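You operate a simulated robot arm through the tools that you are given. There is no shell and no other tool.

The job below is to be done with a simulated robot arm. You get a single attempt, and the scene is never put back.

JOB
Set the job card's look and store it as dawn.
Fine: dim and the first colour full up, the second at half; other faders and scenes stay.
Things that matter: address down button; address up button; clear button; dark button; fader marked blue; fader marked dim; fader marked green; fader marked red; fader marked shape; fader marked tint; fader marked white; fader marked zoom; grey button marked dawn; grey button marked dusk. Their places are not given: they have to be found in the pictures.

The check looks at the end state, three seconds after you hand in, the way a careful person would. Anything else that was tipped, shoved, dropped, spilled or broken makes it a failure.

ROBOT AND FRAMES
A 7-joint arm with a two-finger parallel gripper, fixed in place. Base frame: the origin is on the floor under the middle of its stand, x ahead of it, y to its left, z up; the work surface is at about z = 840. Readings come in mm, degrees, newtons and seconds.
It reaches about 1247 mm from its shoulder. Its first joint turns from -132.0 to 132.0 degrees. Payload 3.91 kg.
Tool frame: the origin (TCP) lies between the finger pads and is the grasp point; the fingertips stand 30 mm ahead of it; z points along the fingers, y is the line along which they close. The gripper opens to 110 mm. The fingers are 20 mm wide and 10 mm thick; the gripper's body (48 by 112 mm) begins 55 mm behind the TCP.
Orientation is told as [roll, pitch, yaw] about the base's x, y, z axes, in that order, counted from this pose: with the fingers straight down and closing along the base's y, the tool's x points along the base's -x, its y along +y and its z along -z.

CONTROLS
- The arm moves only by the tool apply_moves. Its argument "steps" is a list of rows, each a list of 3 entries, a list of its own where there are three numbers: the shift along the base's x, y, z in mm, then the turn, a rotation vector about the base's x, y, z in degrees, then the finger opening in mm, from 0 to 110. In form: [[[tx, ty, tz], [rx, ry, rz], gripper], ...]. A call has 1 to 20 rows; each row is the pose to reach, as a shift and turn from the pose commanded when the call began. Rows are played at 5 a second. More than 50 mm and 8.6 degrees between two rows, or a gripper value outside its range, and nothing of the call is played. A pose out of reach is approached as far as the arm can. The call stops where the force on the tool passes 40 N (or 10 N more than at its start, if that is more) or the arm is blocked; 0.2 s more then pass. Each finger travels about 108 mm/s and halts on what it meets, pressing with about 42 N; the grip force reading is that of the motor and also rises with nothing between the fingers. The clock runs only during rows and for 0.2 s after the last one: add rows that repeat a pose to give the fingers time. It gives the time, the measured TCP pose, the force on the tool (base axes), the opening and the grip force at its end, in the units of the frame above (readings bear some noise), with the torque about the TCP (base axes, N m) and any sound that the robot's microphone picked up.
- Cameras (640 x 400 px; columns grow to the right, rows downward): "scene" is fixed at [400.2, -498, 1391.5]; the picture's right is [0.96, -0.28, 0.00], its down [-0.12, -0.40, -0.91] and it looks along [0.26, 0.87, -0.42] (base axes); focal length 340 px, centre (320, 200). "wrist" rides on the gripper at [72, 17, -103] in the tool frame; the picture's right is [-0.23, 0.97, 0.00], its down [-0.76, -0.18, -0.62] and it looks along [-0.61, -0.14, 0.78] (tool axes); focal length 222 px, centre (320, 200).
- get_image(camera): a new picture of that camera. The clock stands still meanwhile.
- locate(camera, pixels): for up to 12 pixels [column, row] of the newest picture of that camera ("zoom" is the newest enlarged one), the place [x, y, z] in the base frame of the surface seen there, good to about 2 mm. The clock stands still meanwhile.
- enlarge(camera, box): a new picture of the part [left, top, right, bottom] of that camera's present view, enlarged. The clock stands still meanwhile.
- close_job(): hands the job in; it is judged then, once.

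Open the gripper and draw the arm clear of the work before you hand the job in, unless the task says otherwise.

The tools are called after ">>>" as a command line: name --argument value ..., lists and objects as JSON in quotes. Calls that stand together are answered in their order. apply_moves: Moves the arm, as the interface text tells. Its arguments: {"type":"object","properties":{"steps":{"type":"array"}},"required":["steps"]} The other tools are called the same way: get_image (camera) takes a picture; locate (camera, pixels) gives the place of the surface under pixels of a picture; enlarge (camera, box) takes an enlarged picture of a part of a camera's view; close_job () hands the job in.

At the start:

```text
time_s: 0.0
tool_pos: [361.9, 561.7, 1076.3]
tcp_rot: [0.1, 0.0, -0.1]
contact_force: [0.3, 0.3, -0.5]
torque: [0.01, -0.01, -0.02]
width: 110.0
grip_force: 0.0
```

scene: 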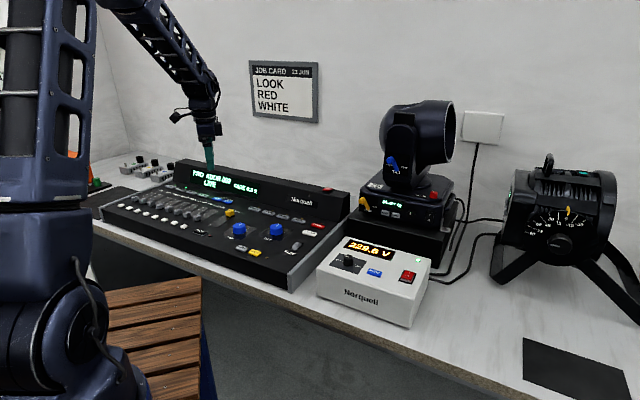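
wrist: 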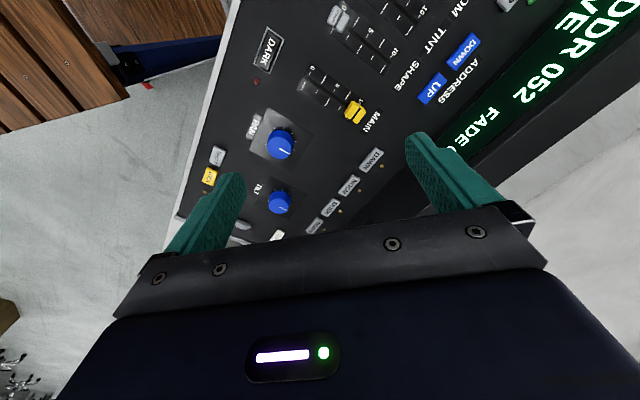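

The job card at about (285,92) reads LOOK / RED / WHITE, and the console sits at about (220,220). I'll enlarge the key areas first.

>>> enlarge --camera "scene" --box '[90, 150, 350, 300]'

>>> enlarge --camera "scene" --box '[240, 50, 330, 130]'

>>> enlarge --camera "scene" --box '[310, 90, 480, 330]'

>>> enlarge --camera "wrist" --box '[180, 0, 640, 250]'

```text
2.46 times, centred on (220, 225) of scene
```

zoom: 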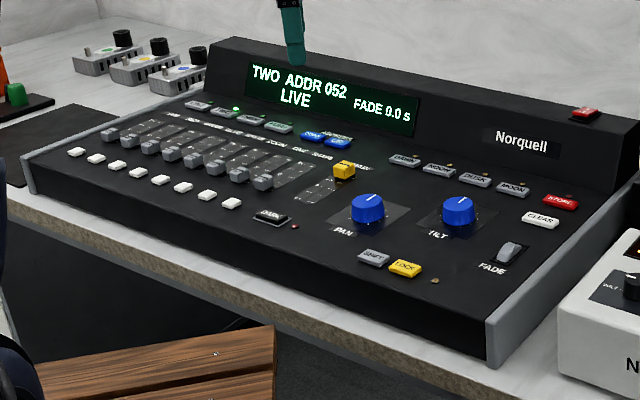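

```text
5.00 times, centred on (285, 90) of scene
```

zoom: 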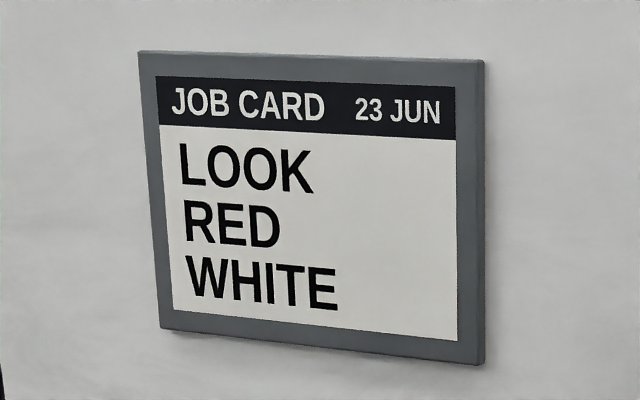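

```text
1.67 times, centred on (395, 210) of scene
```

zoom: 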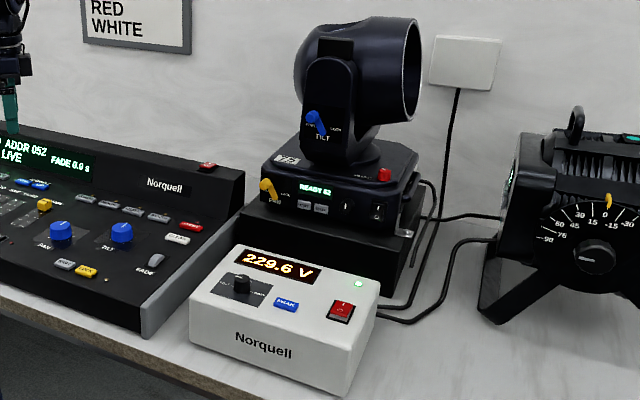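

```text
1.39 times, centred on (410, 125) of wrist
```

zoom: 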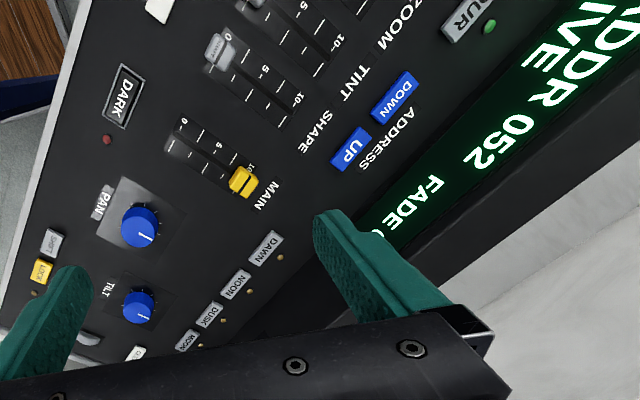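

The console shows "TWO ADDR 052 LIVE FADE 0.0 s". I'll look closer at the fader bank, the moving head's display, and the right button area.

>>> enlarge --camera "scene" --box '[95, 175, 225, 255]'

>>> enlarge --camera "scene" --box '[215, 190, 345, 275]'

>>> enlarge --camera "scene" --box '[350, 140, 450, 220]'

>>> enlarge --camera "scene" --box '[85, 140, 185, 200]'

```text
4.92 times, centred on (160, 215) of scene
```

zoom: 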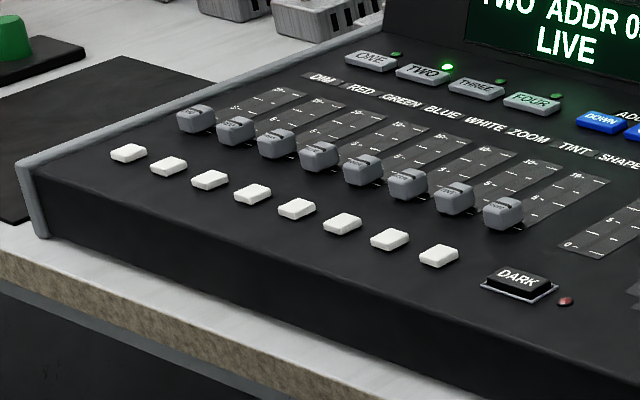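

```text
4.71 times, centred on (280, 232) of scene
```

zoom: 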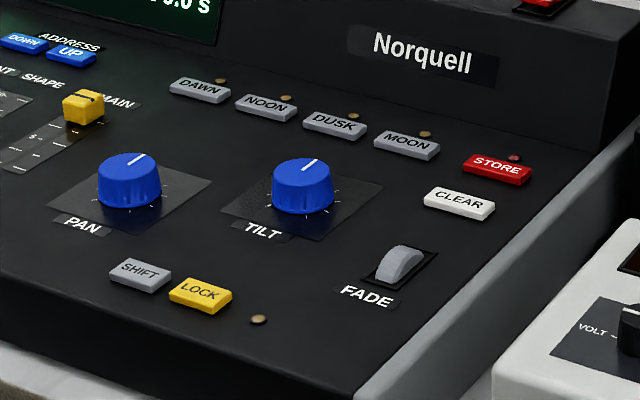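

```text
5.00 times, centred on (400, 180) of scene
```

zoom: 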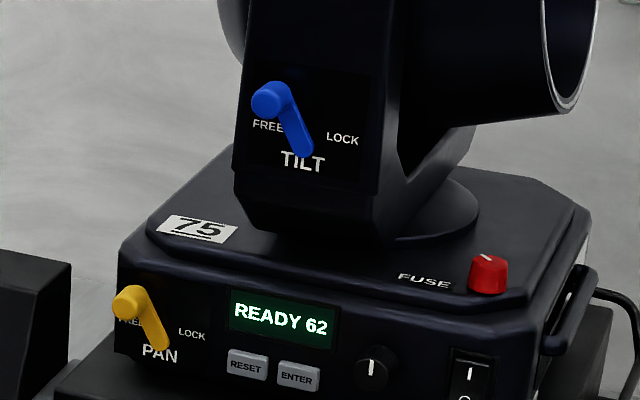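

```text
6.40 times, centred on (135, 170) of scene
```

zoom: 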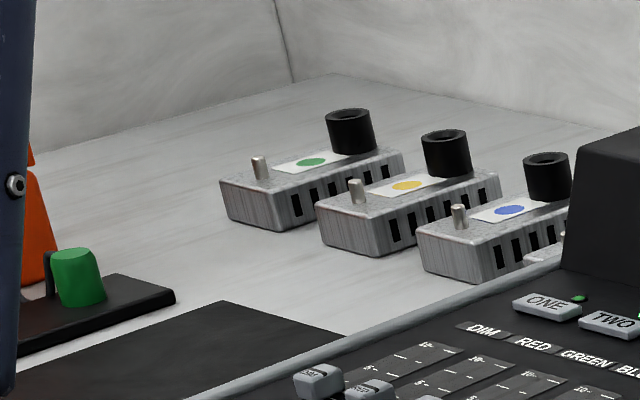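

The head's display appears to read "READY 62" while the console shows "ADDR 052". I'll zoom harder on both displays and on the other lamp at right.

>>> enlarge --camera "scene" --box '[385, 190, 425, 215]'

>>> enlarge --camera "scene" --box '[180, 160, 270, 205]'

>>> enlarge --camera "scene" --box '[480, 140, 640, 300]'

>>> enlarge --camera "scene" --box '[315, 225, 435, 330]'

```text
16.00 times, centred on (405, 202) of scene
```

zoom: 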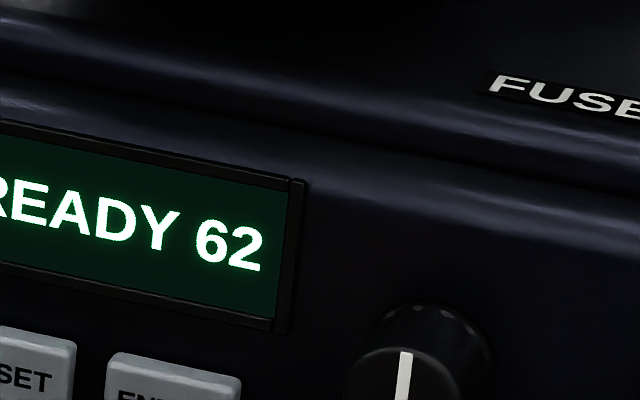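

```text
7.11 times, centred on (225, 182) of scene
```

zoom: 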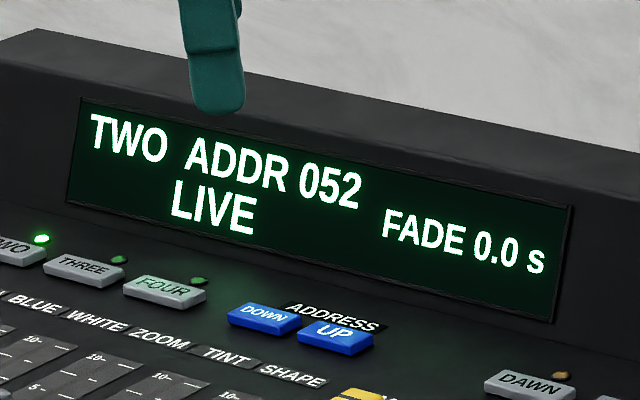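

```text
2.50 times, centred on (560, 220) of scene
```

zoom: 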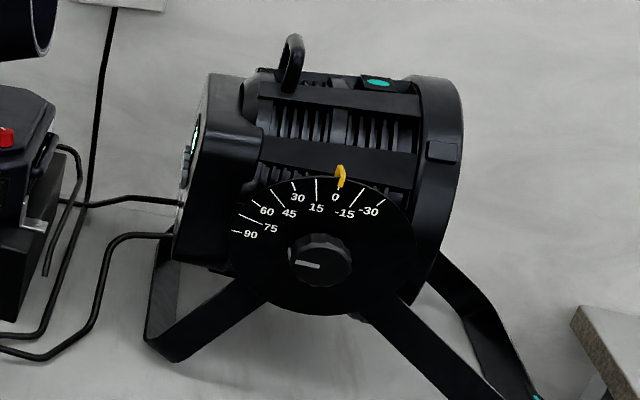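

```text
3.81 times, centred on (375, 278) of scene
```

zoom: 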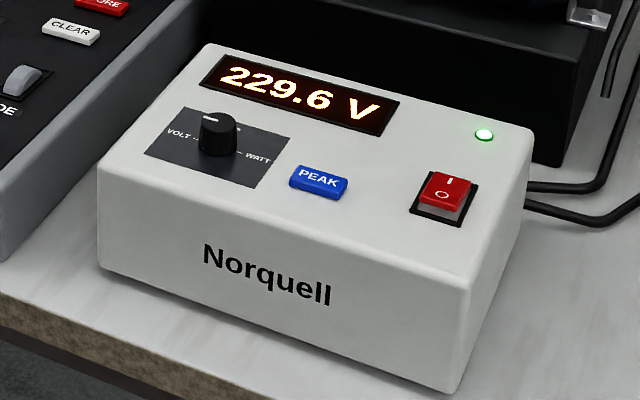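

The console address is 052 and the head reads 62, so there may be a mismatch that needs the address buttons. I'll zoom on the lamp's rear display around (508,185) next.

>>> enlarge --camera "scene" --box '[495, 160, 535, 215]'

>>> enlarge --camera "scene" --box '[95, 175, 225, 255]'

```text
7.27 times, centred on (515, 188) of scene
```

zoom: 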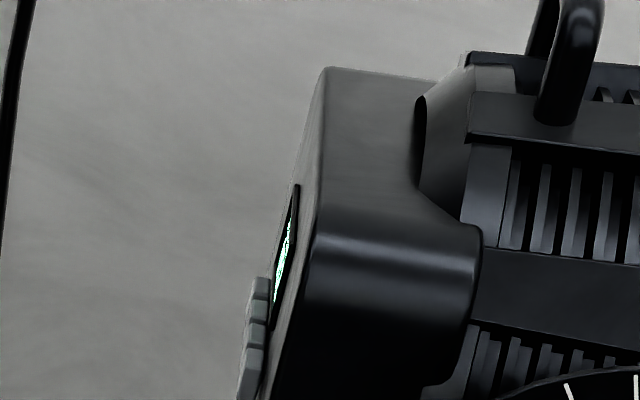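

```text
4.92 times, centred on (160, 215) of scene
```

zoom: 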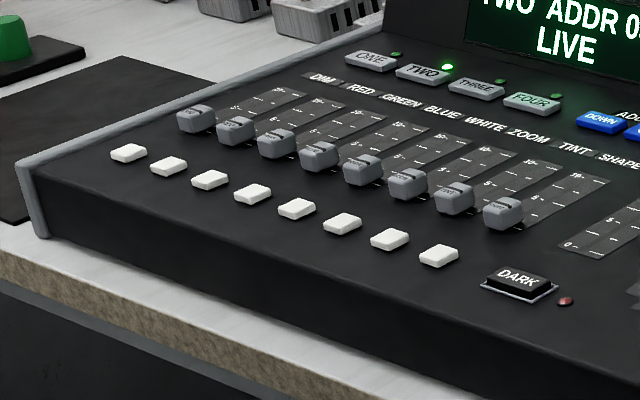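

The eight caps run from DIM at zoom (196,118) to SHAPE at (503,212), all near zero. I'll locate caps, labels, and buttons.

>>> locate --camera "zoom" --pixels '[[196, 112], [236, 124], [277, 136], [319, 149], [363, 163], [408, 177], [455, 191], [503, 205], [322, 77], [486, 124], [518, 275], [128, 152]]'

>>> locate --camera "scene" --pixels '[[231, 209], [216, 202], [223, 205], [255, 209], [269, 212], [282, 216], [297, 219], [318, 225], [308, 233], [293, 248], [248, 241], [257, 252]]'

```text
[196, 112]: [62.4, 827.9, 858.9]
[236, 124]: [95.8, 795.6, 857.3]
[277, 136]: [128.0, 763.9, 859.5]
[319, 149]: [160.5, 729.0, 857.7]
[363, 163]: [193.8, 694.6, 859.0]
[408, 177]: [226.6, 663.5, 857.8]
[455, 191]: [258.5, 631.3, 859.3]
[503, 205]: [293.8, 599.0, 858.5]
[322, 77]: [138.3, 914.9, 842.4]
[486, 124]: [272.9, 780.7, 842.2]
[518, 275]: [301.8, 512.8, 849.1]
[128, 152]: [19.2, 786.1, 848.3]
```

```text
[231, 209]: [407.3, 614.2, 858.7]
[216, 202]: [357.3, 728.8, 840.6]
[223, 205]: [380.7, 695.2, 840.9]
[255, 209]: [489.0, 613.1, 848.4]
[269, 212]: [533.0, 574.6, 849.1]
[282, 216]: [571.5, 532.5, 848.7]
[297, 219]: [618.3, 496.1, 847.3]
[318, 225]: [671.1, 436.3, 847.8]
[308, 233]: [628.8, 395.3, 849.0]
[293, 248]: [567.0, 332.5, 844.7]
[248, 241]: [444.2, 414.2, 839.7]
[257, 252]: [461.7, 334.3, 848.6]
```

The panel is flat at z≈842, with faders spaced about 46 mm along the diagonal (1,-1) and travel along (1,1). I'll locate the right lamp and the head's front so I can plan a look with the wrist camera.

>>> locate --camera "scene" --pixels '[[510, 185], [512, 240], [560, 180], [405, 202], [380, 180], [420, 110], [215, 182], [330, 189], [375, 250], [160, 175], [245, 180], [205, 135]]'

>>> apply_moves --steps '[[[0, 0, 30], [0, 0, 0], 110], [[0, 0, 60], [0, 0, 0], 110], [[0, 0, 90], [0, 0, 0], 110]]'

```text
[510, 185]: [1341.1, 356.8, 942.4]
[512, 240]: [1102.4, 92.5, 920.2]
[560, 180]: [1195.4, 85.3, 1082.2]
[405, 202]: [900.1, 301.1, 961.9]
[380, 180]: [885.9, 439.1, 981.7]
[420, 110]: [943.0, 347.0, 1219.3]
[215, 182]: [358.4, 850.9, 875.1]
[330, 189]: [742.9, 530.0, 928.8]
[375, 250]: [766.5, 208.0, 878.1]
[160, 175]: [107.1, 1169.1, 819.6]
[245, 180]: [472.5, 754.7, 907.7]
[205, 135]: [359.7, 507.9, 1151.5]
```

```text
time_s: 0.8
tool_pos: [361.6, 559.8, 1165.7]
tcp_rot: [0.0, 0.0, 0.0]
contact_force: [-0.2, 0.3, -0.1]
torque: [-0.02, -0.02, 0.0]
width: 109.8
grip_force: 0.0
```

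Raised to z≈1166. I'll take a wrist picture to see the view from here.

>>> get_image --camera "wrist"

>>> get_image --camera "scene"

```text
taken
```

wrist: 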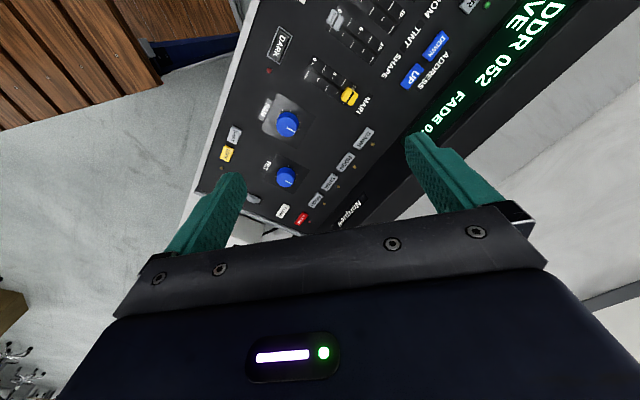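

```text
taken
```

scene: 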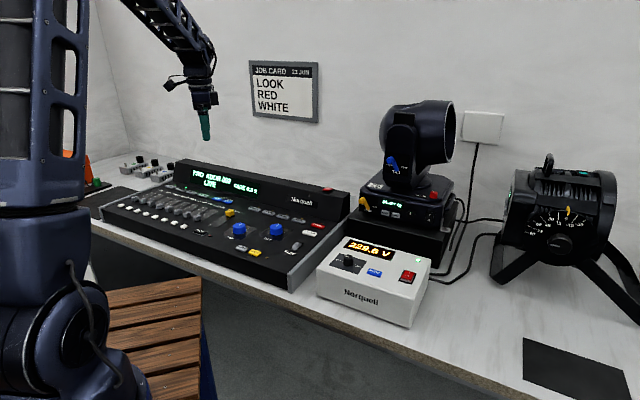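

The picture's top edge looks along the fingers, so to view the lamp's back I need to tilt the fingers toward it. I'll locate the lamp's rear edge first.

>>> locate --camera "scene" --pixels '[[514, 196], [512, 205], [516, 185], [520, 175], [508, 212], [530, 195], [545, 160], [510, 196], [455, 128], [405, 110], [390, 140], [440, 130]]'

```text
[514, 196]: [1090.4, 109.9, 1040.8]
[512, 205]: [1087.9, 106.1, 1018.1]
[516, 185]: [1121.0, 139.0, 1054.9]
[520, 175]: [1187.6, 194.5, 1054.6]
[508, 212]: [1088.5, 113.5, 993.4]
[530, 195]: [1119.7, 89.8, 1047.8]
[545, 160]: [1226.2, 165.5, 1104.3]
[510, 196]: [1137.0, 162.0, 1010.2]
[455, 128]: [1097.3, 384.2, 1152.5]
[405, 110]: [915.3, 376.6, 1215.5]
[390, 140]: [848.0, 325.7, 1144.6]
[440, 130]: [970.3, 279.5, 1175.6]
```

The lamp's rear display is near (1137,162,1010) and faces about (-1,+1), with the head's body at y>280. I'll move to about (768,183,1190), clear of everything, and tilt the fingers 35° forward to view it.

>>> apply_moves --steps '[[[29, -27, 4], [0, -2.5, 0], 110], [[58, -54, 8], [0, -5, 0], 110], [[87, -81, 12], [0, -7.5, 0], 110], [[116, -108, 16], [0, -10, 0], 110], [[145, -135, 20], [0, -12.5, 0], 110], [[174, -162, 24], [0, -15, 0], 110], [[203, -189, 28], [0, -17.5, 0], 110], [[232, -216, 32], [0, -20, 0], 110], [[261, -243, 36], [0, -22.5, 0], 110], [[290, -270, 40], [0, -25, 0], 110], [[319, -297, 40], [0, -27.5, 0], 110], [[348, -324, 40], [0, -30, 0], 110], [[377, -350, 40], [0, -32.5, 0], 110], [[406, -377, 40], [0, -35, 0], 110]]'

>>> get_image --camera "wrist"

>>> get_image --camera "scene"

```text
time_s: 3.8
tool_pos: [767.4, 183.8, 1206.6]
tcp_rot: [-0.1, -35.1, 0.1]
contact_force: [-0.3, 0.2, -0.4]
torque: [-0.01, -0.02, -0.04]
width: 110.0
grip_force: 0.0
```

```text
taken
```

wrist: 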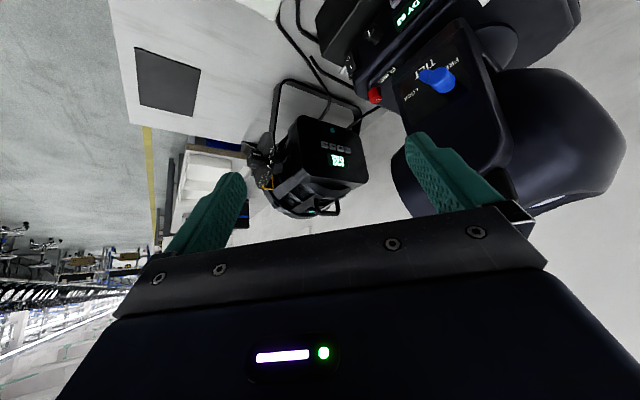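

```text
taken
```

scene: 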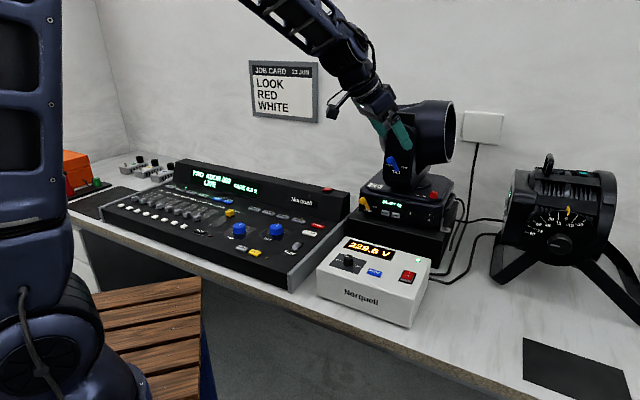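

The lamp's rear display is visible at about wrist (338,160) and the head's at (410,12). I'll enlarge both.

>>> enlarge --camera "wrist" --box '[305, 120, 369, 180]'

>>> enlarge --camera "wrist" --box '[360, 0, 480, 110]'

>>> enlarge --camera "wrist" --box '[240, 60, 400, 220]'

```text
6.67 times, centred on (337, 150) of wrist
```

zoom: 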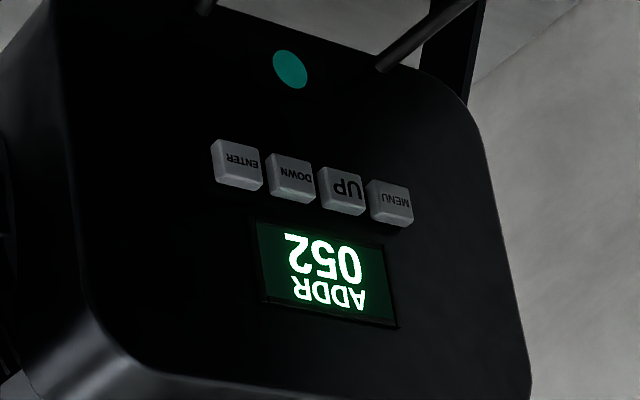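

```text
3.64 times, centred on (420, 55) of wrist
```

zoom: 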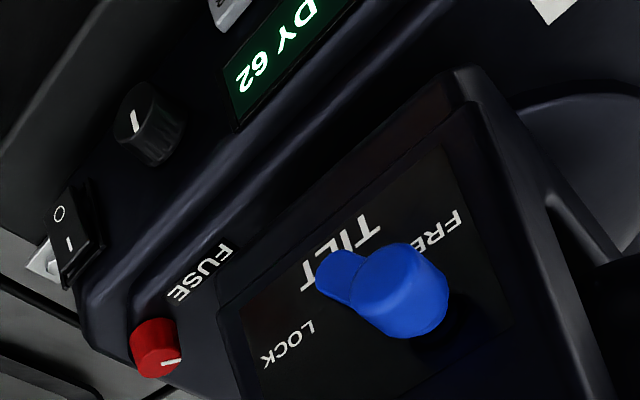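

```text
2.50 times, centred on (320, 140) of wrist
```

zoom: 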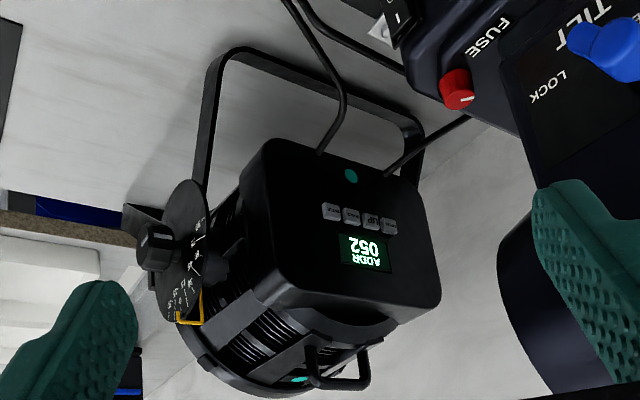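

The lamp at the right shows ADDR 052, matching the console's "TWO ADDR 052", so the address must stay as it is; the head's "READY 62" is another unit. I'll go back over the console, undoing the tilt on the way.

>>> apply_moves --steps '[[[-29, 26, 0], [0, 3.5, 0], 110], [[-58, 52, 0], [0, 7, 0], 110], [[-87, 78, 0], [0, 10.5, 0], 110], [[-116, 104, 0], [0, 14, 0], 110], [[-145, 130, 0], [0, 17.5, 0], 110], [[-174, 156, 0], [0, 21, 0], 110], [[-203, 182, 0], [0, 24.5, 0], 110], [[-232, 208, 0], [0, 28, 0], 110], [[-261, 234, 0], [0, 31.5, 0], 110], [[-290, 260, 0], [0, 35, 0], 110], [[-319, 286, 0], [0, 35, 0], 110], [[-348, 312, 0], [0, 35, 0], 110], [[-377, 338, 0], [0, 35, 0], 110], [[-406, 364, 0], [0, 35, 0], 110]]'

```text
time_s: 6.8
tool_pos: [365.7, 549.6, 1208.2]
tcp_rot: [0.1, 0.0, 0.0]
contact_force: [-0.3, 0.1, 0.1]
torque: [-0.01, 0.04, 0.03]
width: 110.0
grip_force: 0.1
```

The tool is vertical again at (366,550,1208). Now I'll move over the faders to about (130,770,1080) while yawing −45° so the fingers close along the fader travel.

>>> apply_moves --steps '[[[-19, 19, -10], [0, 0, -3.75], 110], [[-39, 37, -21], [0, 0, -7.5], 110], [[-58, 56, -31], [0, 0, -11.25], 110], [[-77, 74, -42], [0, 0, -15], 110], [[-97, 93, -52], [0, 0, -18.75], 110], [[-116, 111, -63], [0, 0, -22.5], 110], [[-135, 130, -73], [0, 0, -26.25], 110], [[-155, 149, -84], [0, 0, -30], 110], [[-174, 167, -94], [0, 0, -33.75], 110], [[-193, 186, -105], [0, 0, -37.5], 110], [[-213, 204, -115], [0, 0, -41.25], 110], [[-232, 223, -126], [0, 0, -45], 110]]'

>>> get_image --camera "wrist"

>>> get_image --camera "scene"

```text
time_s: 9.4
tool_pos: [130.1, 769.1, 1081.4]
tcp_rot: [0.0, 0.1, -45.1]
contact_force: [0.5, -0.4, -0.4]
torque: [0.01, 0.05, 0.02]
width: 109.8
grip_force: 0.0
```

```text
taken
```

wrist: 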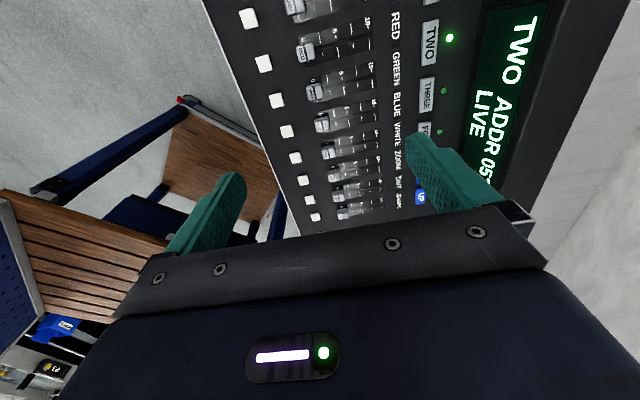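

```text
taken
```

scene: 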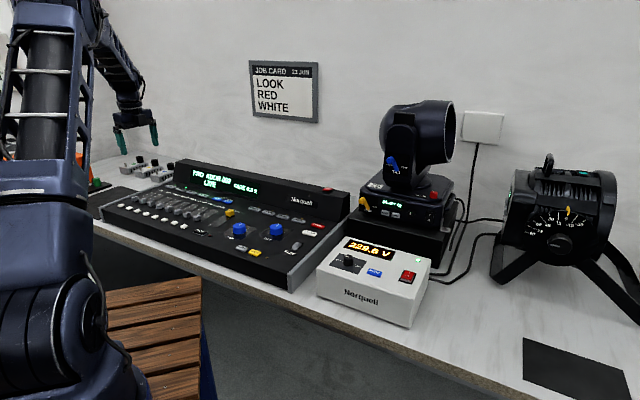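

The faders are visible in the wrist view around (340,90). I'll enlarge that area.

>>> enlarge --camera "wrist" --box '[230, 0, 430, 125]'

>>> enlarge --camera "wrist" --box '[280, 95, 440, 225]'

```text
3.20 times, centred on (330, 62) of wrist
```

zoom: 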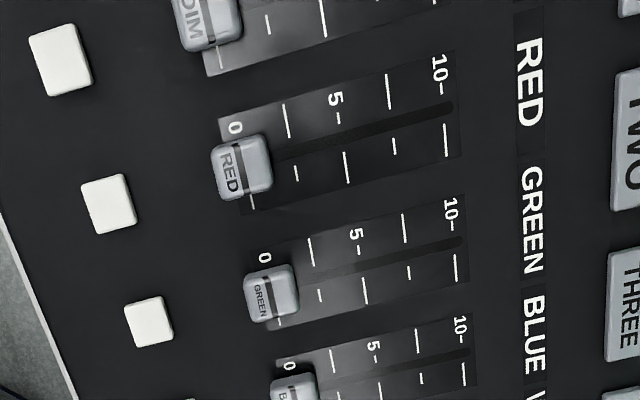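

```text
3.08 times, centred on (360, 160) of wrist
```

zoom: 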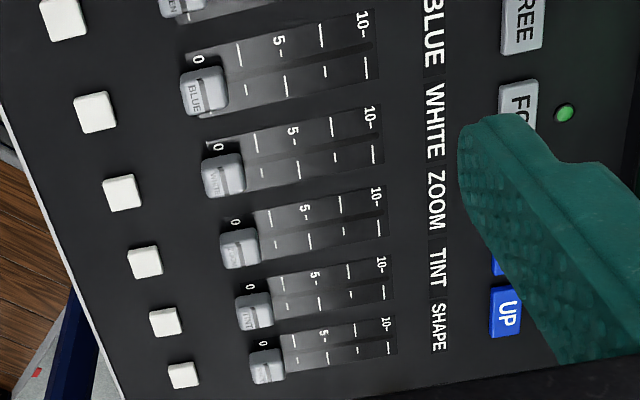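

Caps are clearly labelled. I'll enlarge RED and WHITE strips separately and locate their scale marks.

>>> enlarge --camera "wrist" --box '[285, 5, 385, 75]'

```text
5.71 times, centred on (335, 40) of wrist
```

zoom: 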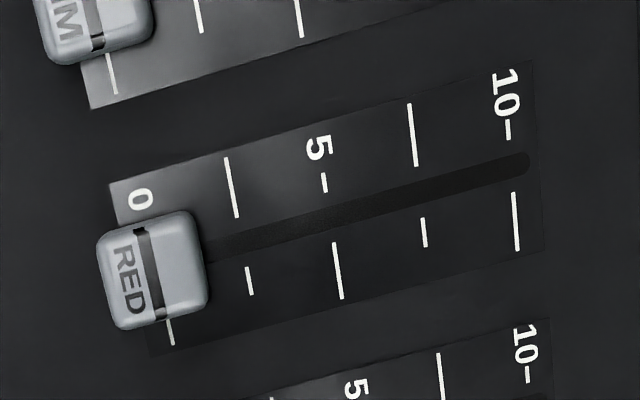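

RED's cap centre line is at zoom (150,272), 5 mark at (331,212) and 10 mark at (512,165). I'll locate these.

>>> locate --camera "zoom" --pixels '[[150, 272], [110, 282], [198, 260], [145, 225], [158, 315], [171, 335], [338, 270], [516, 221], [325, 183], [508, 130], [331, 212], [524, 160]]'

>>> enlarge --camera "wrist" --box '[305, 125, 405, 190]'

```text
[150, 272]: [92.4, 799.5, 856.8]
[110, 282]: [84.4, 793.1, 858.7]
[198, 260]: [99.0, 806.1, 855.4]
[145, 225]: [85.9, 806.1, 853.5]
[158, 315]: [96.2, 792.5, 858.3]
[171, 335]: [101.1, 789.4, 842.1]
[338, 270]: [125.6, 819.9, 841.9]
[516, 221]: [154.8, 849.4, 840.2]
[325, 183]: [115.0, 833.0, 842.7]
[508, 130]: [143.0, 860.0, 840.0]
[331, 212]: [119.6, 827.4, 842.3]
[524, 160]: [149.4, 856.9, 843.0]
```

```text
6.15 times, centred on (355, 158) of wrist
```

zoom: 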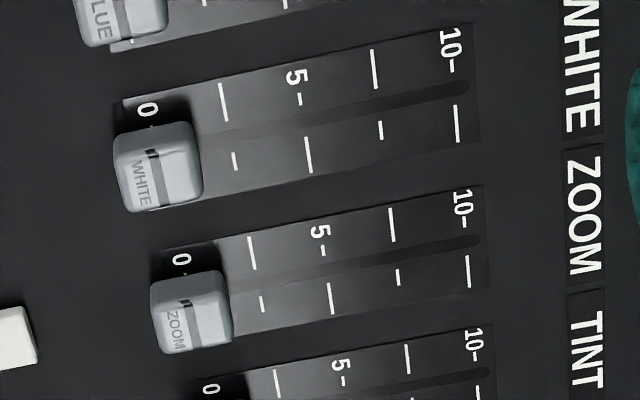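

RED's scale runs from v≈630 (0) to v≈710 (10) along (1,1)/√2, so travel is about 80 mm. Now I'll locate WHITE's marks.

>>> locate --camera "zoom" --pixels '[[160, 172], [308, 155], [457, 124], [300, 98], [453, 65], [304, 118], [465, 88], [147, 130], [174, 200], [192, 308], [330, 298], [467, 271]]'

>>> enlarge --camera "wrist" --box '[270, 0, 390, 60]'

```text
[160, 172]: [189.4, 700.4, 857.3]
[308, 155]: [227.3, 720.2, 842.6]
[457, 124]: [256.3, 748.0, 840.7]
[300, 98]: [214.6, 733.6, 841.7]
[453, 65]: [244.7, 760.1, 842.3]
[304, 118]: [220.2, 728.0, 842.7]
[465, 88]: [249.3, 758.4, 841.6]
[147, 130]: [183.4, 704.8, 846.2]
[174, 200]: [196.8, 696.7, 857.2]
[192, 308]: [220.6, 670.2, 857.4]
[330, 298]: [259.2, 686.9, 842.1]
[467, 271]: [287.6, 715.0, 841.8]
```

```text
5.33 times, centred on (330, 30) of wrist
```

zoom: 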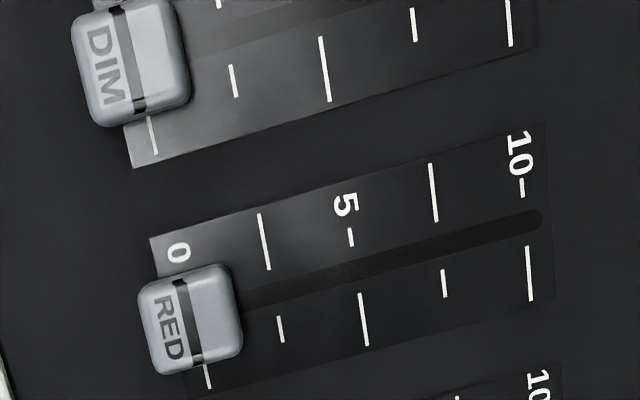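

WHITE's 5 mark is at v≈670.3, its 0 at ≈629.5 and its 10 at ≈710.4. I'll hold still to read the settled pose, then close to 50 mm.

>>> apply_moves --steps '[[[0, 0, 0], [0, 0, 0], 80], [[0, 0, 0], [0, 0, 0], 50], [[0, 0, 0], [0, 0, 0], 46], [[0, 0, 0], [0, 0, 0], 46]]'

```text
time_s: 10.4
tool_pos: [130.4, 768.9, 1079.2]
tcp_rot: [0.0, 0.1, -45.0]
contact_force: [-0.4, -1.1, 0.1]
torque: [-0.01, 0.03, -0.01]
width: 46.2
grip_force: 0.0
```

Settled at (130.4,768.9,1079.2). I'll move above the DIM cap (58.5,832) and down to z≈930, well above the cap top at 859 (fingertips at 900).

>>> apply_moves --steps '[[[-36, 32, 0], [0, 0, 0], 46], [[-72, 63, 0], [0, 0, 0], 46], [[-72, 63, -40], [0, 0, 0], 46], [[-72, 63, -80], [0, 0, 0], 46], [[-72, 63, -120], [0, 0, 0], 46], [[-72, 63, -150], [0, 0, 0], 46], [[-72, 63, -150], [0, 0, 0], 46]]'

>>> get_image --camera "wrist"

>>> get_image --camera "scene"

```text
time_s: 12.0
tool_pos: [57.0, 834.3, 930.7]
tcp_rot: [0.0, 0.1, -45.0]
contact_force: [0.1, 1.0, -0.2]
torque: [-0.07, 0.01, -0.03]
width: 45.9
grip_force: 0.2
```

```text
taken
```

wrist: 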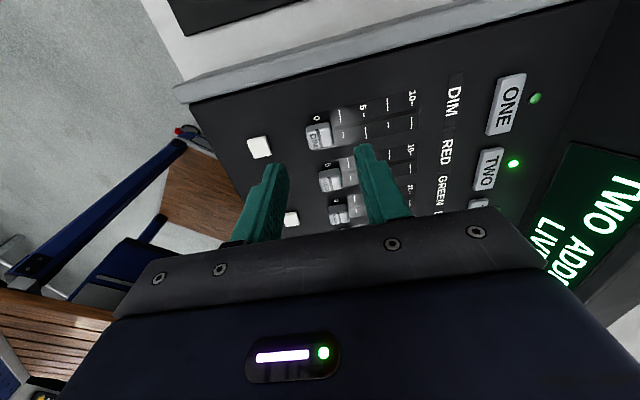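

```text
taken
```

scene: 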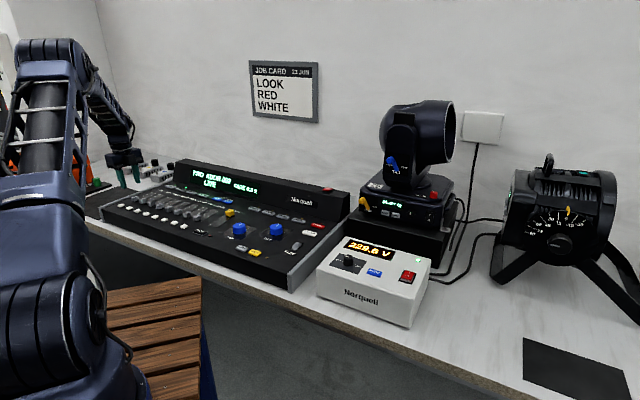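

The DIM cap is at wrist (319,135), below the fingers. I'll refine its location with an enlarged view.

>>> enlarge --camera "wrist" --box '[280, 80, 440, 180]'

```text
4.00 times, centred on (360, 130) of wrist
```

zoom: 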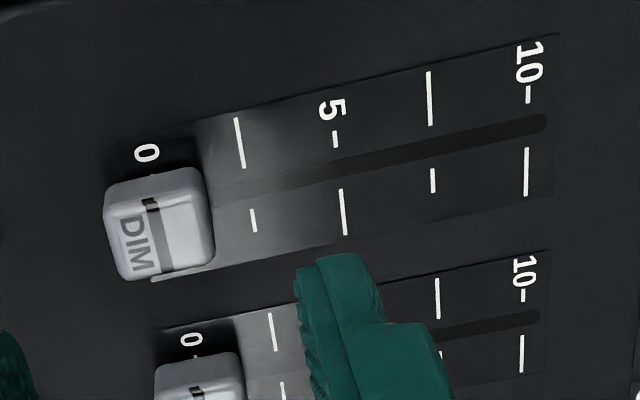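

>>> locate --camera "zoom" --pixels '[[160, 235], [120, 240], [205, 225], [150, 200], [170, 270], [343, 212], [526, 172], [334, 140], [527, 94], [338, 168], [540, 124], [335, 262]]'

```text
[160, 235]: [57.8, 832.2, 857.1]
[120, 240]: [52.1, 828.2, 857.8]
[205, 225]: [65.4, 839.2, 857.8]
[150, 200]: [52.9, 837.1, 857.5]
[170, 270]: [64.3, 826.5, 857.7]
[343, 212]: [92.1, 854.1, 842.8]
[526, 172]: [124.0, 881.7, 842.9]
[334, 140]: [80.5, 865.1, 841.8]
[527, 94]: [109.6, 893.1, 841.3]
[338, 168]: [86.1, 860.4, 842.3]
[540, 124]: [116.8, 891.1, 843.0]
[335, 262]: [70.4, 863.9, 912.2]
```

DIM's cap centre is confirmed at (57.8,832.2,857.5), u≈-547.6, v≈629.3. I'll descend so the fingertips stop about 8 mm above the panel, straddling the cap.

>>> apply_moves --steps '[[[0, 0, -15], [0, 0, 0], 46], [[0, 0, -30], [0, 0, 0], 46], [[0, 0, -40], [0, 0, 0], 46], [[0, 0, -50], [0, 0, 0], 46], [[0, 0, -50], [0, 0, 0], 46]]'

>>> get_image --camera "wrist"

>>> enlarge --camera "scene" --box '[90, 140, 250, 240]'

```text
time_s: 13.2
tool_pos: [58.5, 832.7, 880.3]
tcp_rot: [0.0, 0.1, -45.0]
contact_force: [-0.7, -0.2, 0.3]
torque: [0.0, 0.03, 0.02]
width: 46.0
grip_force: 0.1
```

```text
taken
```

wrist: 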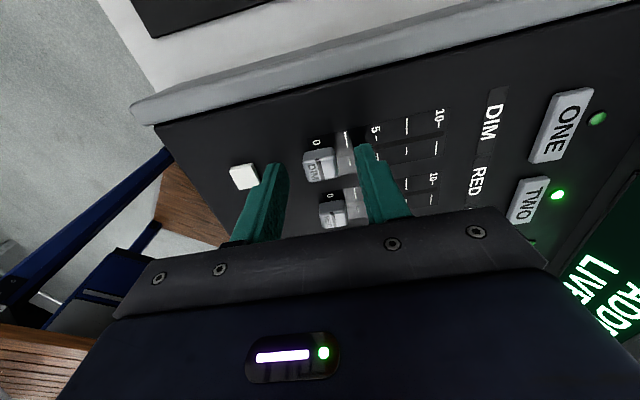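

```text
4.00 times, centred on (170, 190) of scene
```

zoom: 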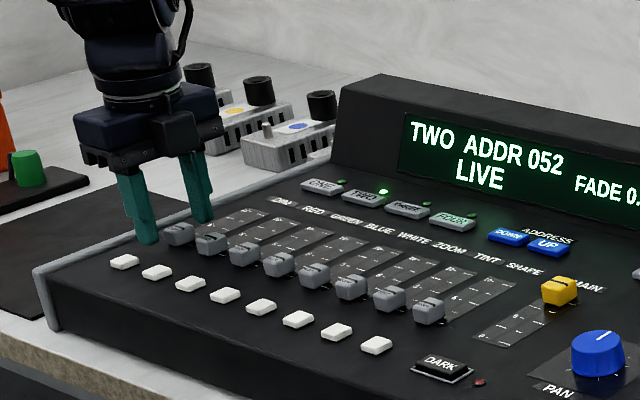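

The fingers straddle the DIM cap (scene zoom (178,232)). I'll close slowly on it.

>>> apply_moves --steps '[[[0, 0, 0], [0, 0, 0], 36], [[0, 0, 0], [0, 0, 0], 28], [[0, 0, 0], [0, 0, 0], 22], [[0, 0, 0], [0, 0, 0], 18], [[0, 0, 0], [0, 0, 0], 18]]'

```text
time_s: 14.4
tool_pos: [58.2, 833.7, 880.6]
tcp_rot: [-0.1, 0.0, -45.1]
contact_force: [0.1, 0.3, -0.4]
torque: [-0.02, -0.03, 0.02]
width: 20.1
grip_force: 44.9
```

The cap is gripped (20.1 mm, 45 N). I'll slide it up along (1,1) by 78 mm and check force.

>>> apply_moves --steps '[[[7, 7, 0], [0, 0, 0], 18], [[14, 14, 0], [0, 0, 0], 18], [[21, 21, 0], [0, 0, 0], 18], [[28, 28, 0], [0, 0, 0], 18], [[35, 35, 0], [0, 0, 0], 18], [[42, 42, 0], [0, 0, 0], 18], [[49, 49, 0], [0, 0, 0], 18], [[55, 55, 0], [0, 0, 0], 18], [[55, 55, 0], [0, 0, 0], 18]]'

>>> get_image --camera "scene"

>>> enlarge --camera "scene" --box '[90, 140, 250, 240]'

```text
time_s: 16.4
tool_pos: [113.8, 891.6, 879.8]
tcp_rot: [-0.2, 0.0, -45.1]
contact_force: [4.6, -5.2, -20.0]
torque: [-0.08, -0.07, -0.01]
width: 20.3
grip_force: 45.2
```

```text
taken
```

scene: 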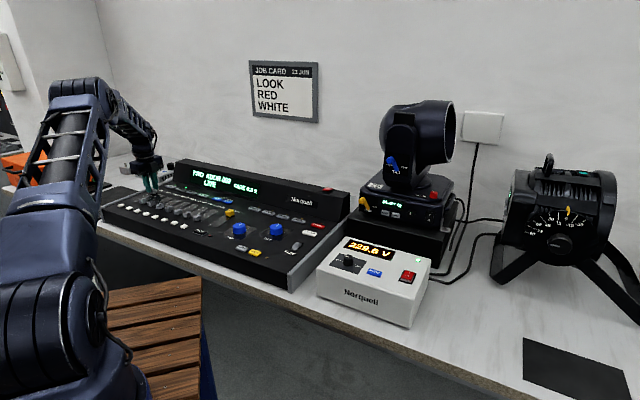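

```text
4.00 times, centred on (170, 190) of scene
```

zoom: 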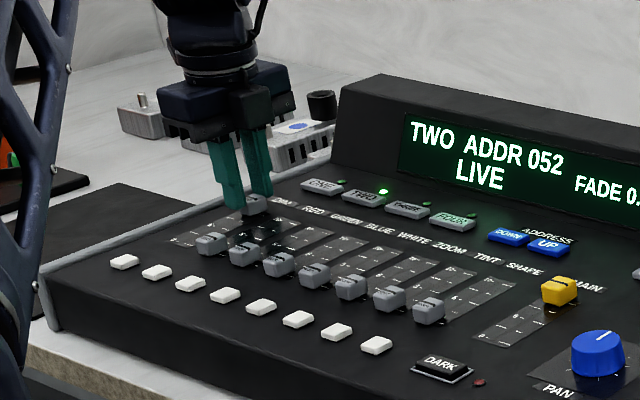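

The cap slid smoothly to about v≈709. I'll press on in small steps to meet the end stop, watching the force.

>>> apply_moves --steps '[[[0.7, 0.7, 0], [0, 0, 0], 18], [[1.4, 1.4, 0], [0, 0, 0], 18], [[2.1, 2.1, 0], [0, 0, 0], 18], [[2.1, 2.1, 0], [0, 0, 0], 18]]'

```text
time_s: 17.4
tool_pos: [115.2, 892.2, 880.3]
tcp_rot: [-0.1, -0.1, -45.0]
contact_force: [0.3, -10.0, -25.0]
torque: [-0.39, -0.12, 0.0]
width: 20.2
grip_force: 44.9
```

The force along the travel direction is now about −7 N, so the stop is close. One more small nudge, then I'll release.

>>> apply_moves --steps '[[[0.7, 0.7, 0], [0, 0, 0], 18], [[1.1, 1.1, 0], [0, 0, 0], 18], [[1.1, 1.1, 0], [0, 0, 0], 18]]'

```text
time_s: 18.2
tool_pos: [115.5, 892.1, 880.2]
tcp_rot: [0.0, 0.0, -45.0]
contact_force: [-5.2, -9.3, -21.7]
torque: [-0.28, 0.12, -0.02]
width: 20.2
grip_force: 45.0
```

The stop is reached (about −10 N along travel). I'll open to 34 mm and lift straight up.

>>> apply_moves --steps '[[[0.7, 0.7, 0], [0, 0, 0], 28], [[0, 0, 0], [0, 0, 0], 34], [[0, 0, 0], [0, 0, 0], 34], [[0, 0, 15], [0, 0, 0], 34], [[0, 0, 35], [0, 0, 0], 34], [[0, 0, 60], [0, 0, 0], 40], [[0, 0, 60], [0, 0, 0], 40]]'

>>> get_image --camera "scene"

>>> enlarge --camera "scene" --box '[90, 140, 250, 240]'

>>> get_image --camera "wrist"

```text
time_s: 19.8
tool_pos: [114.4, 892.8, 941.1]
tcp_rot: [-0.1, 0.1, -45.0]
contact_force: [0.6, 0.5, 0.0]
torque: [0.04, 0.01, -0.01]
width: 40.0
grip_force: 0.1
```

```text
taken
```

scene: 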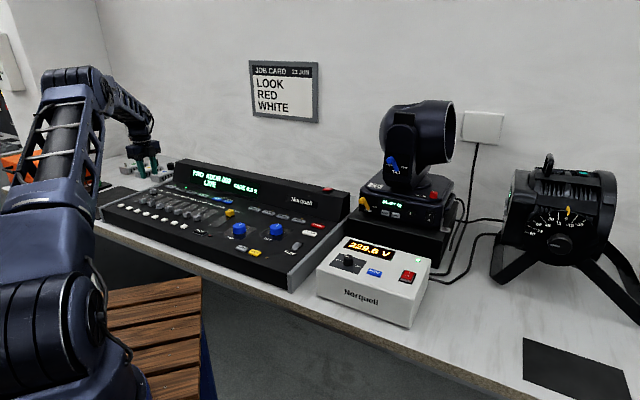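

```text
4.00 times, centred on (170, 190) of scene
```

zoom: 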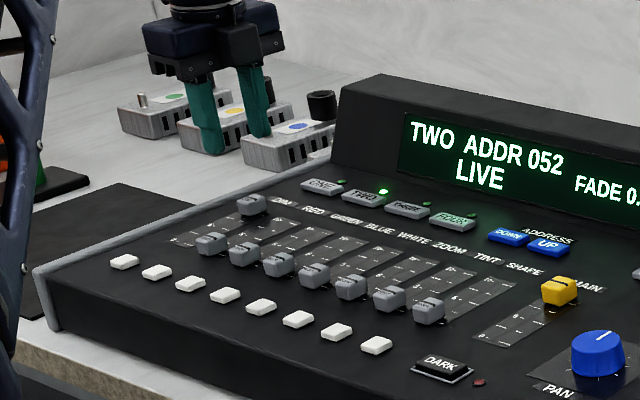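

```text
taken
```

wrist: 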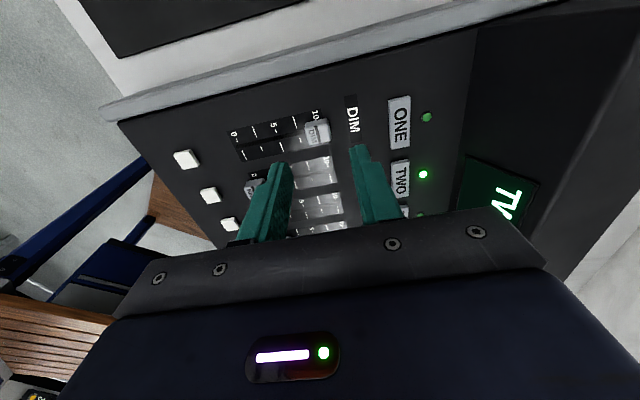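

DIM is at the top of its scale now. Next is RED at (91.5,799): I'll shift by (−24,−92), then descend 60 mm with the fingers at 46 mm.

>>> apply_moves --steps '[[[-8, -31, 0], [0, 0, 0], 46], [[-16, -62, 0], [0, 0, 0], 46], [[-24, -92, 0], [0, 0, 0], 46], [[-24, -92, -15], [0, 0, 0], 46], [[-24, -92, -30], [0, 0, 0], 46], [[-24, -92, -45], [0, 0, 0], 46], [[-24, -92, -60], [0, 0, 0], 46], [[-24, -92, -60], [0, 0, 0], 46]]'

>>> enlarge --camera "scene" --box '[90, 140, 250, 240]'

>>> get_image --camera "wrist"

```text
time_s: 21.6
tool_pos: [93.2, 801.5, 880.1]
tcp_rot: [0.0, 0.0, -45.0]
contact_force: [0.9, -0.5, -1.0]
torque: [0.03, 0.03, 0.03]
width: 45.9
grip_force: 0.1
```

```text
4.00 times, centred on (170, 190) of scene
```

zoom: 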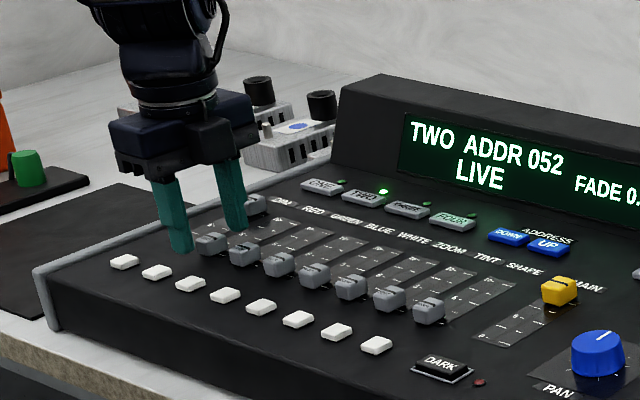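

```text
taken
```

wrist: 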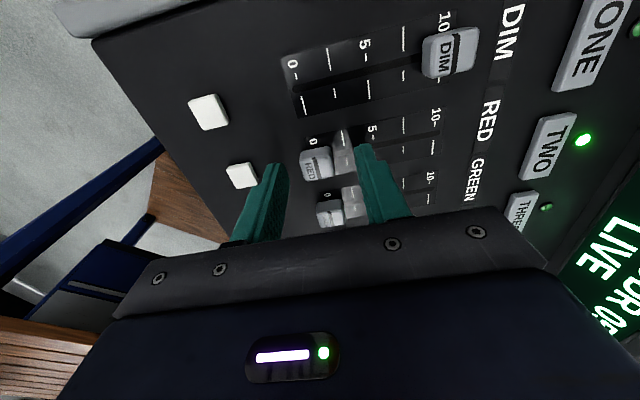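

The view matches the DIM approach: RED's cap at wrist (316,163) lies between the fingers. I'll grip it and slide it up.

>>> apply_moves --steps '[[[0, 0, 0], [0, 0, 0], 36], [[0, 0, 0], [0, 0, 0], 28], [[0, 0, 0], [0, 0, 0], 22], [[0, 0, 0], [0, 0, 0], 18], [[0, 0, 0], [0, 0, 0], 18]]'

>>> locate --camera "wrist" --pixels '[[457, 50], [432, 52], [473, 48], [440, 80], [455, 25]]'

```text
time_s: 22.8
tool_pos: [93.0, 800.4, 881.1]
tcp_rot: [0.0, 0.0, -44.9]
contact_force: [0.4, 0.7, 0.2]
torque: [-0.02, -0.06, 0.01]
width: 20.3
grip_force: 45.2
```

```text
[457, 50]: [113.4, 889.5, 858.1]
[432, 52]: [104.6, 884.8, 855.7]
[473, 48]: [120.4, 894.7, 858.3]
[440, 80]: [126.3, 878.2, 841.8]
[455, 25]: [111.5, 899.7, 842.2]
```

RED is gripped (20.3 mm). DIM's line reads v≈709, at the 10 mark. I'll slide RED up the same distance.

>>> apply_moves --steps '[[[7, 7, 0], [0, 0, 0], 18], [[14, 14, 0], [0, 0, 0], 18], [[21, 21, 0], [0, 0, 0], 18], [[28, 28, 0], [0, 0, 0], 18], [[35, 35, 0], [0, 0, 0], 18], [[42, 42, 0], [0, 0, 0], 18], [[49, 49, 0], [0, 0, 0], 18], [[55, 55, 0], [0, 0, 0], 18], [[56, 56, 0], [0, 0, 0], 18], [[56, 56, 0], [0, 0, 0], 18]]'

```text
time_s: 25.0
tool_pos: [147.9, 856.5, 880.5]
tcp_rot: [0.0, 0.0, -45.0]
contact_force: [-7.4, 5.8, -2.9]
torque: [0.21, 0.26, -0.03]
width: 20.2
grip_force: 44.4
```

No end-stop force yet (along travel about −1 N). I'll continue in small steps.

>>> apply_moves --steps '[[[0.7, 0.7, 0], [0, 0, 0], 18], [[1.4, 1.4, 0], [0, 0, 0], 18], [[2.1, 2.1, 0], [0, 0, 0], 18], [[2.1, 2.1, 0], [0, 0, 0], 18]]'

```text
time_s: 26.0
tool_pos: [150.9, 858.2, 881.1]
tcp_rot: [0.0, 0.0, -45.1]
contact_force: [-7.2, -7.3, -3.1]
torque: [-0.3, 0.1, 0.0]
width: 20.3
grip_force: 44.8
```

Now −10 N along travel: RED is at its stop. I'll release and lift.

>>> apply_moves --steps '[[[0, 0, 0], [0, 0, 0], 28], [[0, 0, 0], [0, 0, 0], 34], [[0, 0, 0], [0, 0, 0], 34], [[0, 0, 15], [0, 0, 0], 34], [[0, 0, 35], [0, 0, 0], 34], [[0, 0, 60], [0, 0, 0], 40], [[0, 0, 60], [0, 0, 0], 40]]'

>>> get_image --camera "wrist"

>>> enlarge --camera "wrist" --box '[220, 50, 420, 175]'

>>> get_image --camera "scene"

```text
time_s: 27.6
tool_pos: [150.7, 857.1, 939.3]
tcp_rot: [0.1, 0.0, -45.0]
contact_force: [-0.5, 0.5, -1.0]
torque: [0.0, 0.04, 0.03]
width: 39.9
grip_force: 0.1
```

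```text
taken
```

wrist: 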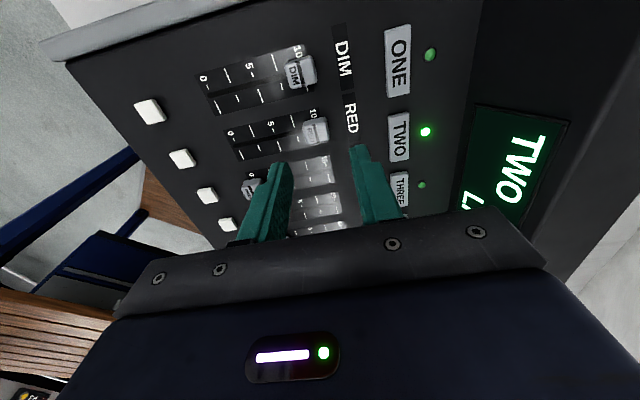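

```text
3.20 times, centred on (320, 112) of wrist
```

zoom: 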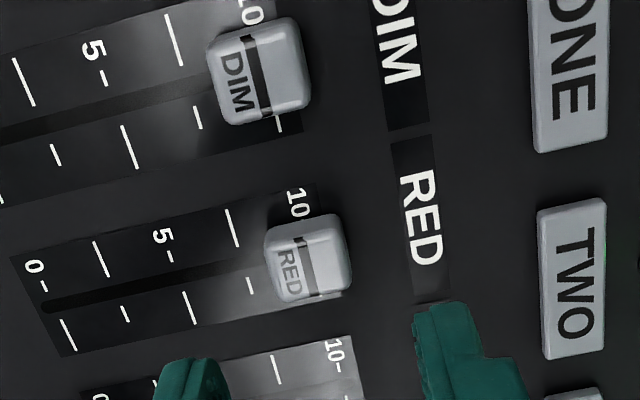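

```text
taken
```

scene: 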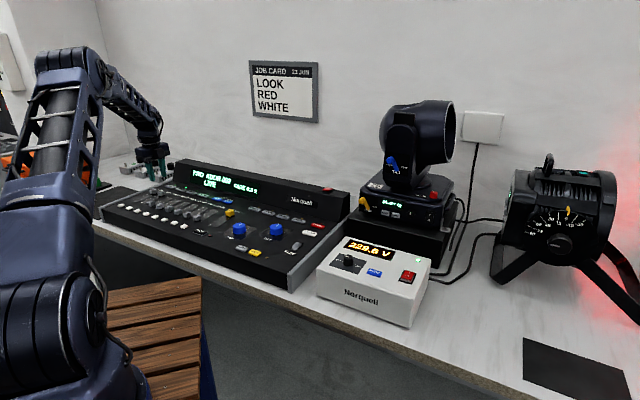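

The lamp at right now casts red light, confirming it is the driven fixture. Next is WHITE at (190.7,699.8): shift by (41,−157), then descend.

>>> apply_moves --steps '[[[10, -39, 0], [0, 0, 0], 46], [[20, -78, 0], [0, 0, 0], 46], [[30, -118, 0], [0, 0, 0], 46], [[41, -157, 0], [0, 0, 0], 46], [[41, -157, -15], [0, 0, 0], 46], [[41, -157, -30], [0, 0, 0], 46], [[41, -157, -45], [0, 0, 0], 46], [[41, -157, -60], [0, 0, 0], 46], [[41, -157, -60], [0, 0, 0], 46]]'

>>> get_image --camera "wrist"

>>> enlarge --camera "scene" --box '[90, 140, 250, 240]'

```text
time_s: 29.6
tool_pos: [190.1, 701.3, 881.7]
tcp_rot: [-0.1, 0.1, -45.0]
contact_force: [-1.1, -0.6, -0.5]
torque: [-0.02, 0.0, 0.0]
width: 46.0
grip_force: 0.1
```

```text
taken
```

wrist: 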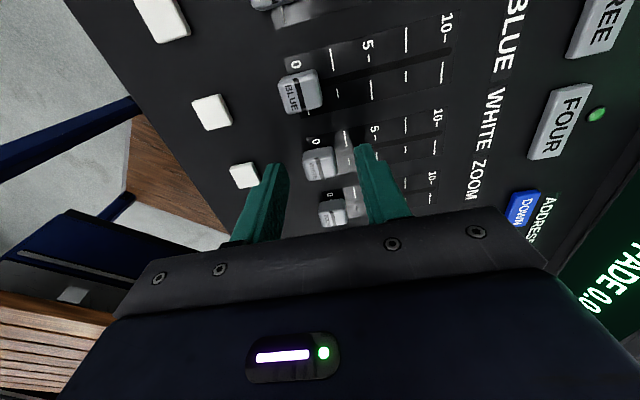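

```text
4.00 times, centred on (170, 190) of scene
```

zoom: 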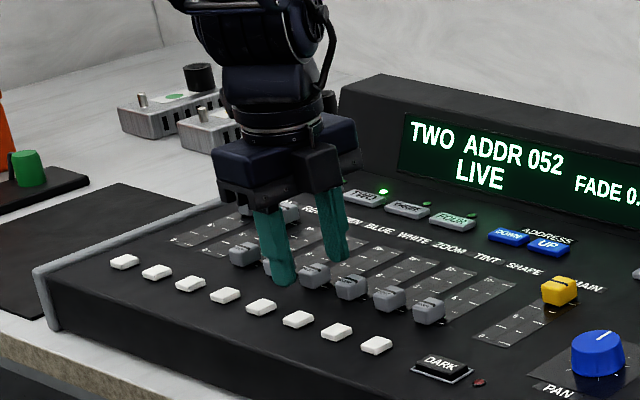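

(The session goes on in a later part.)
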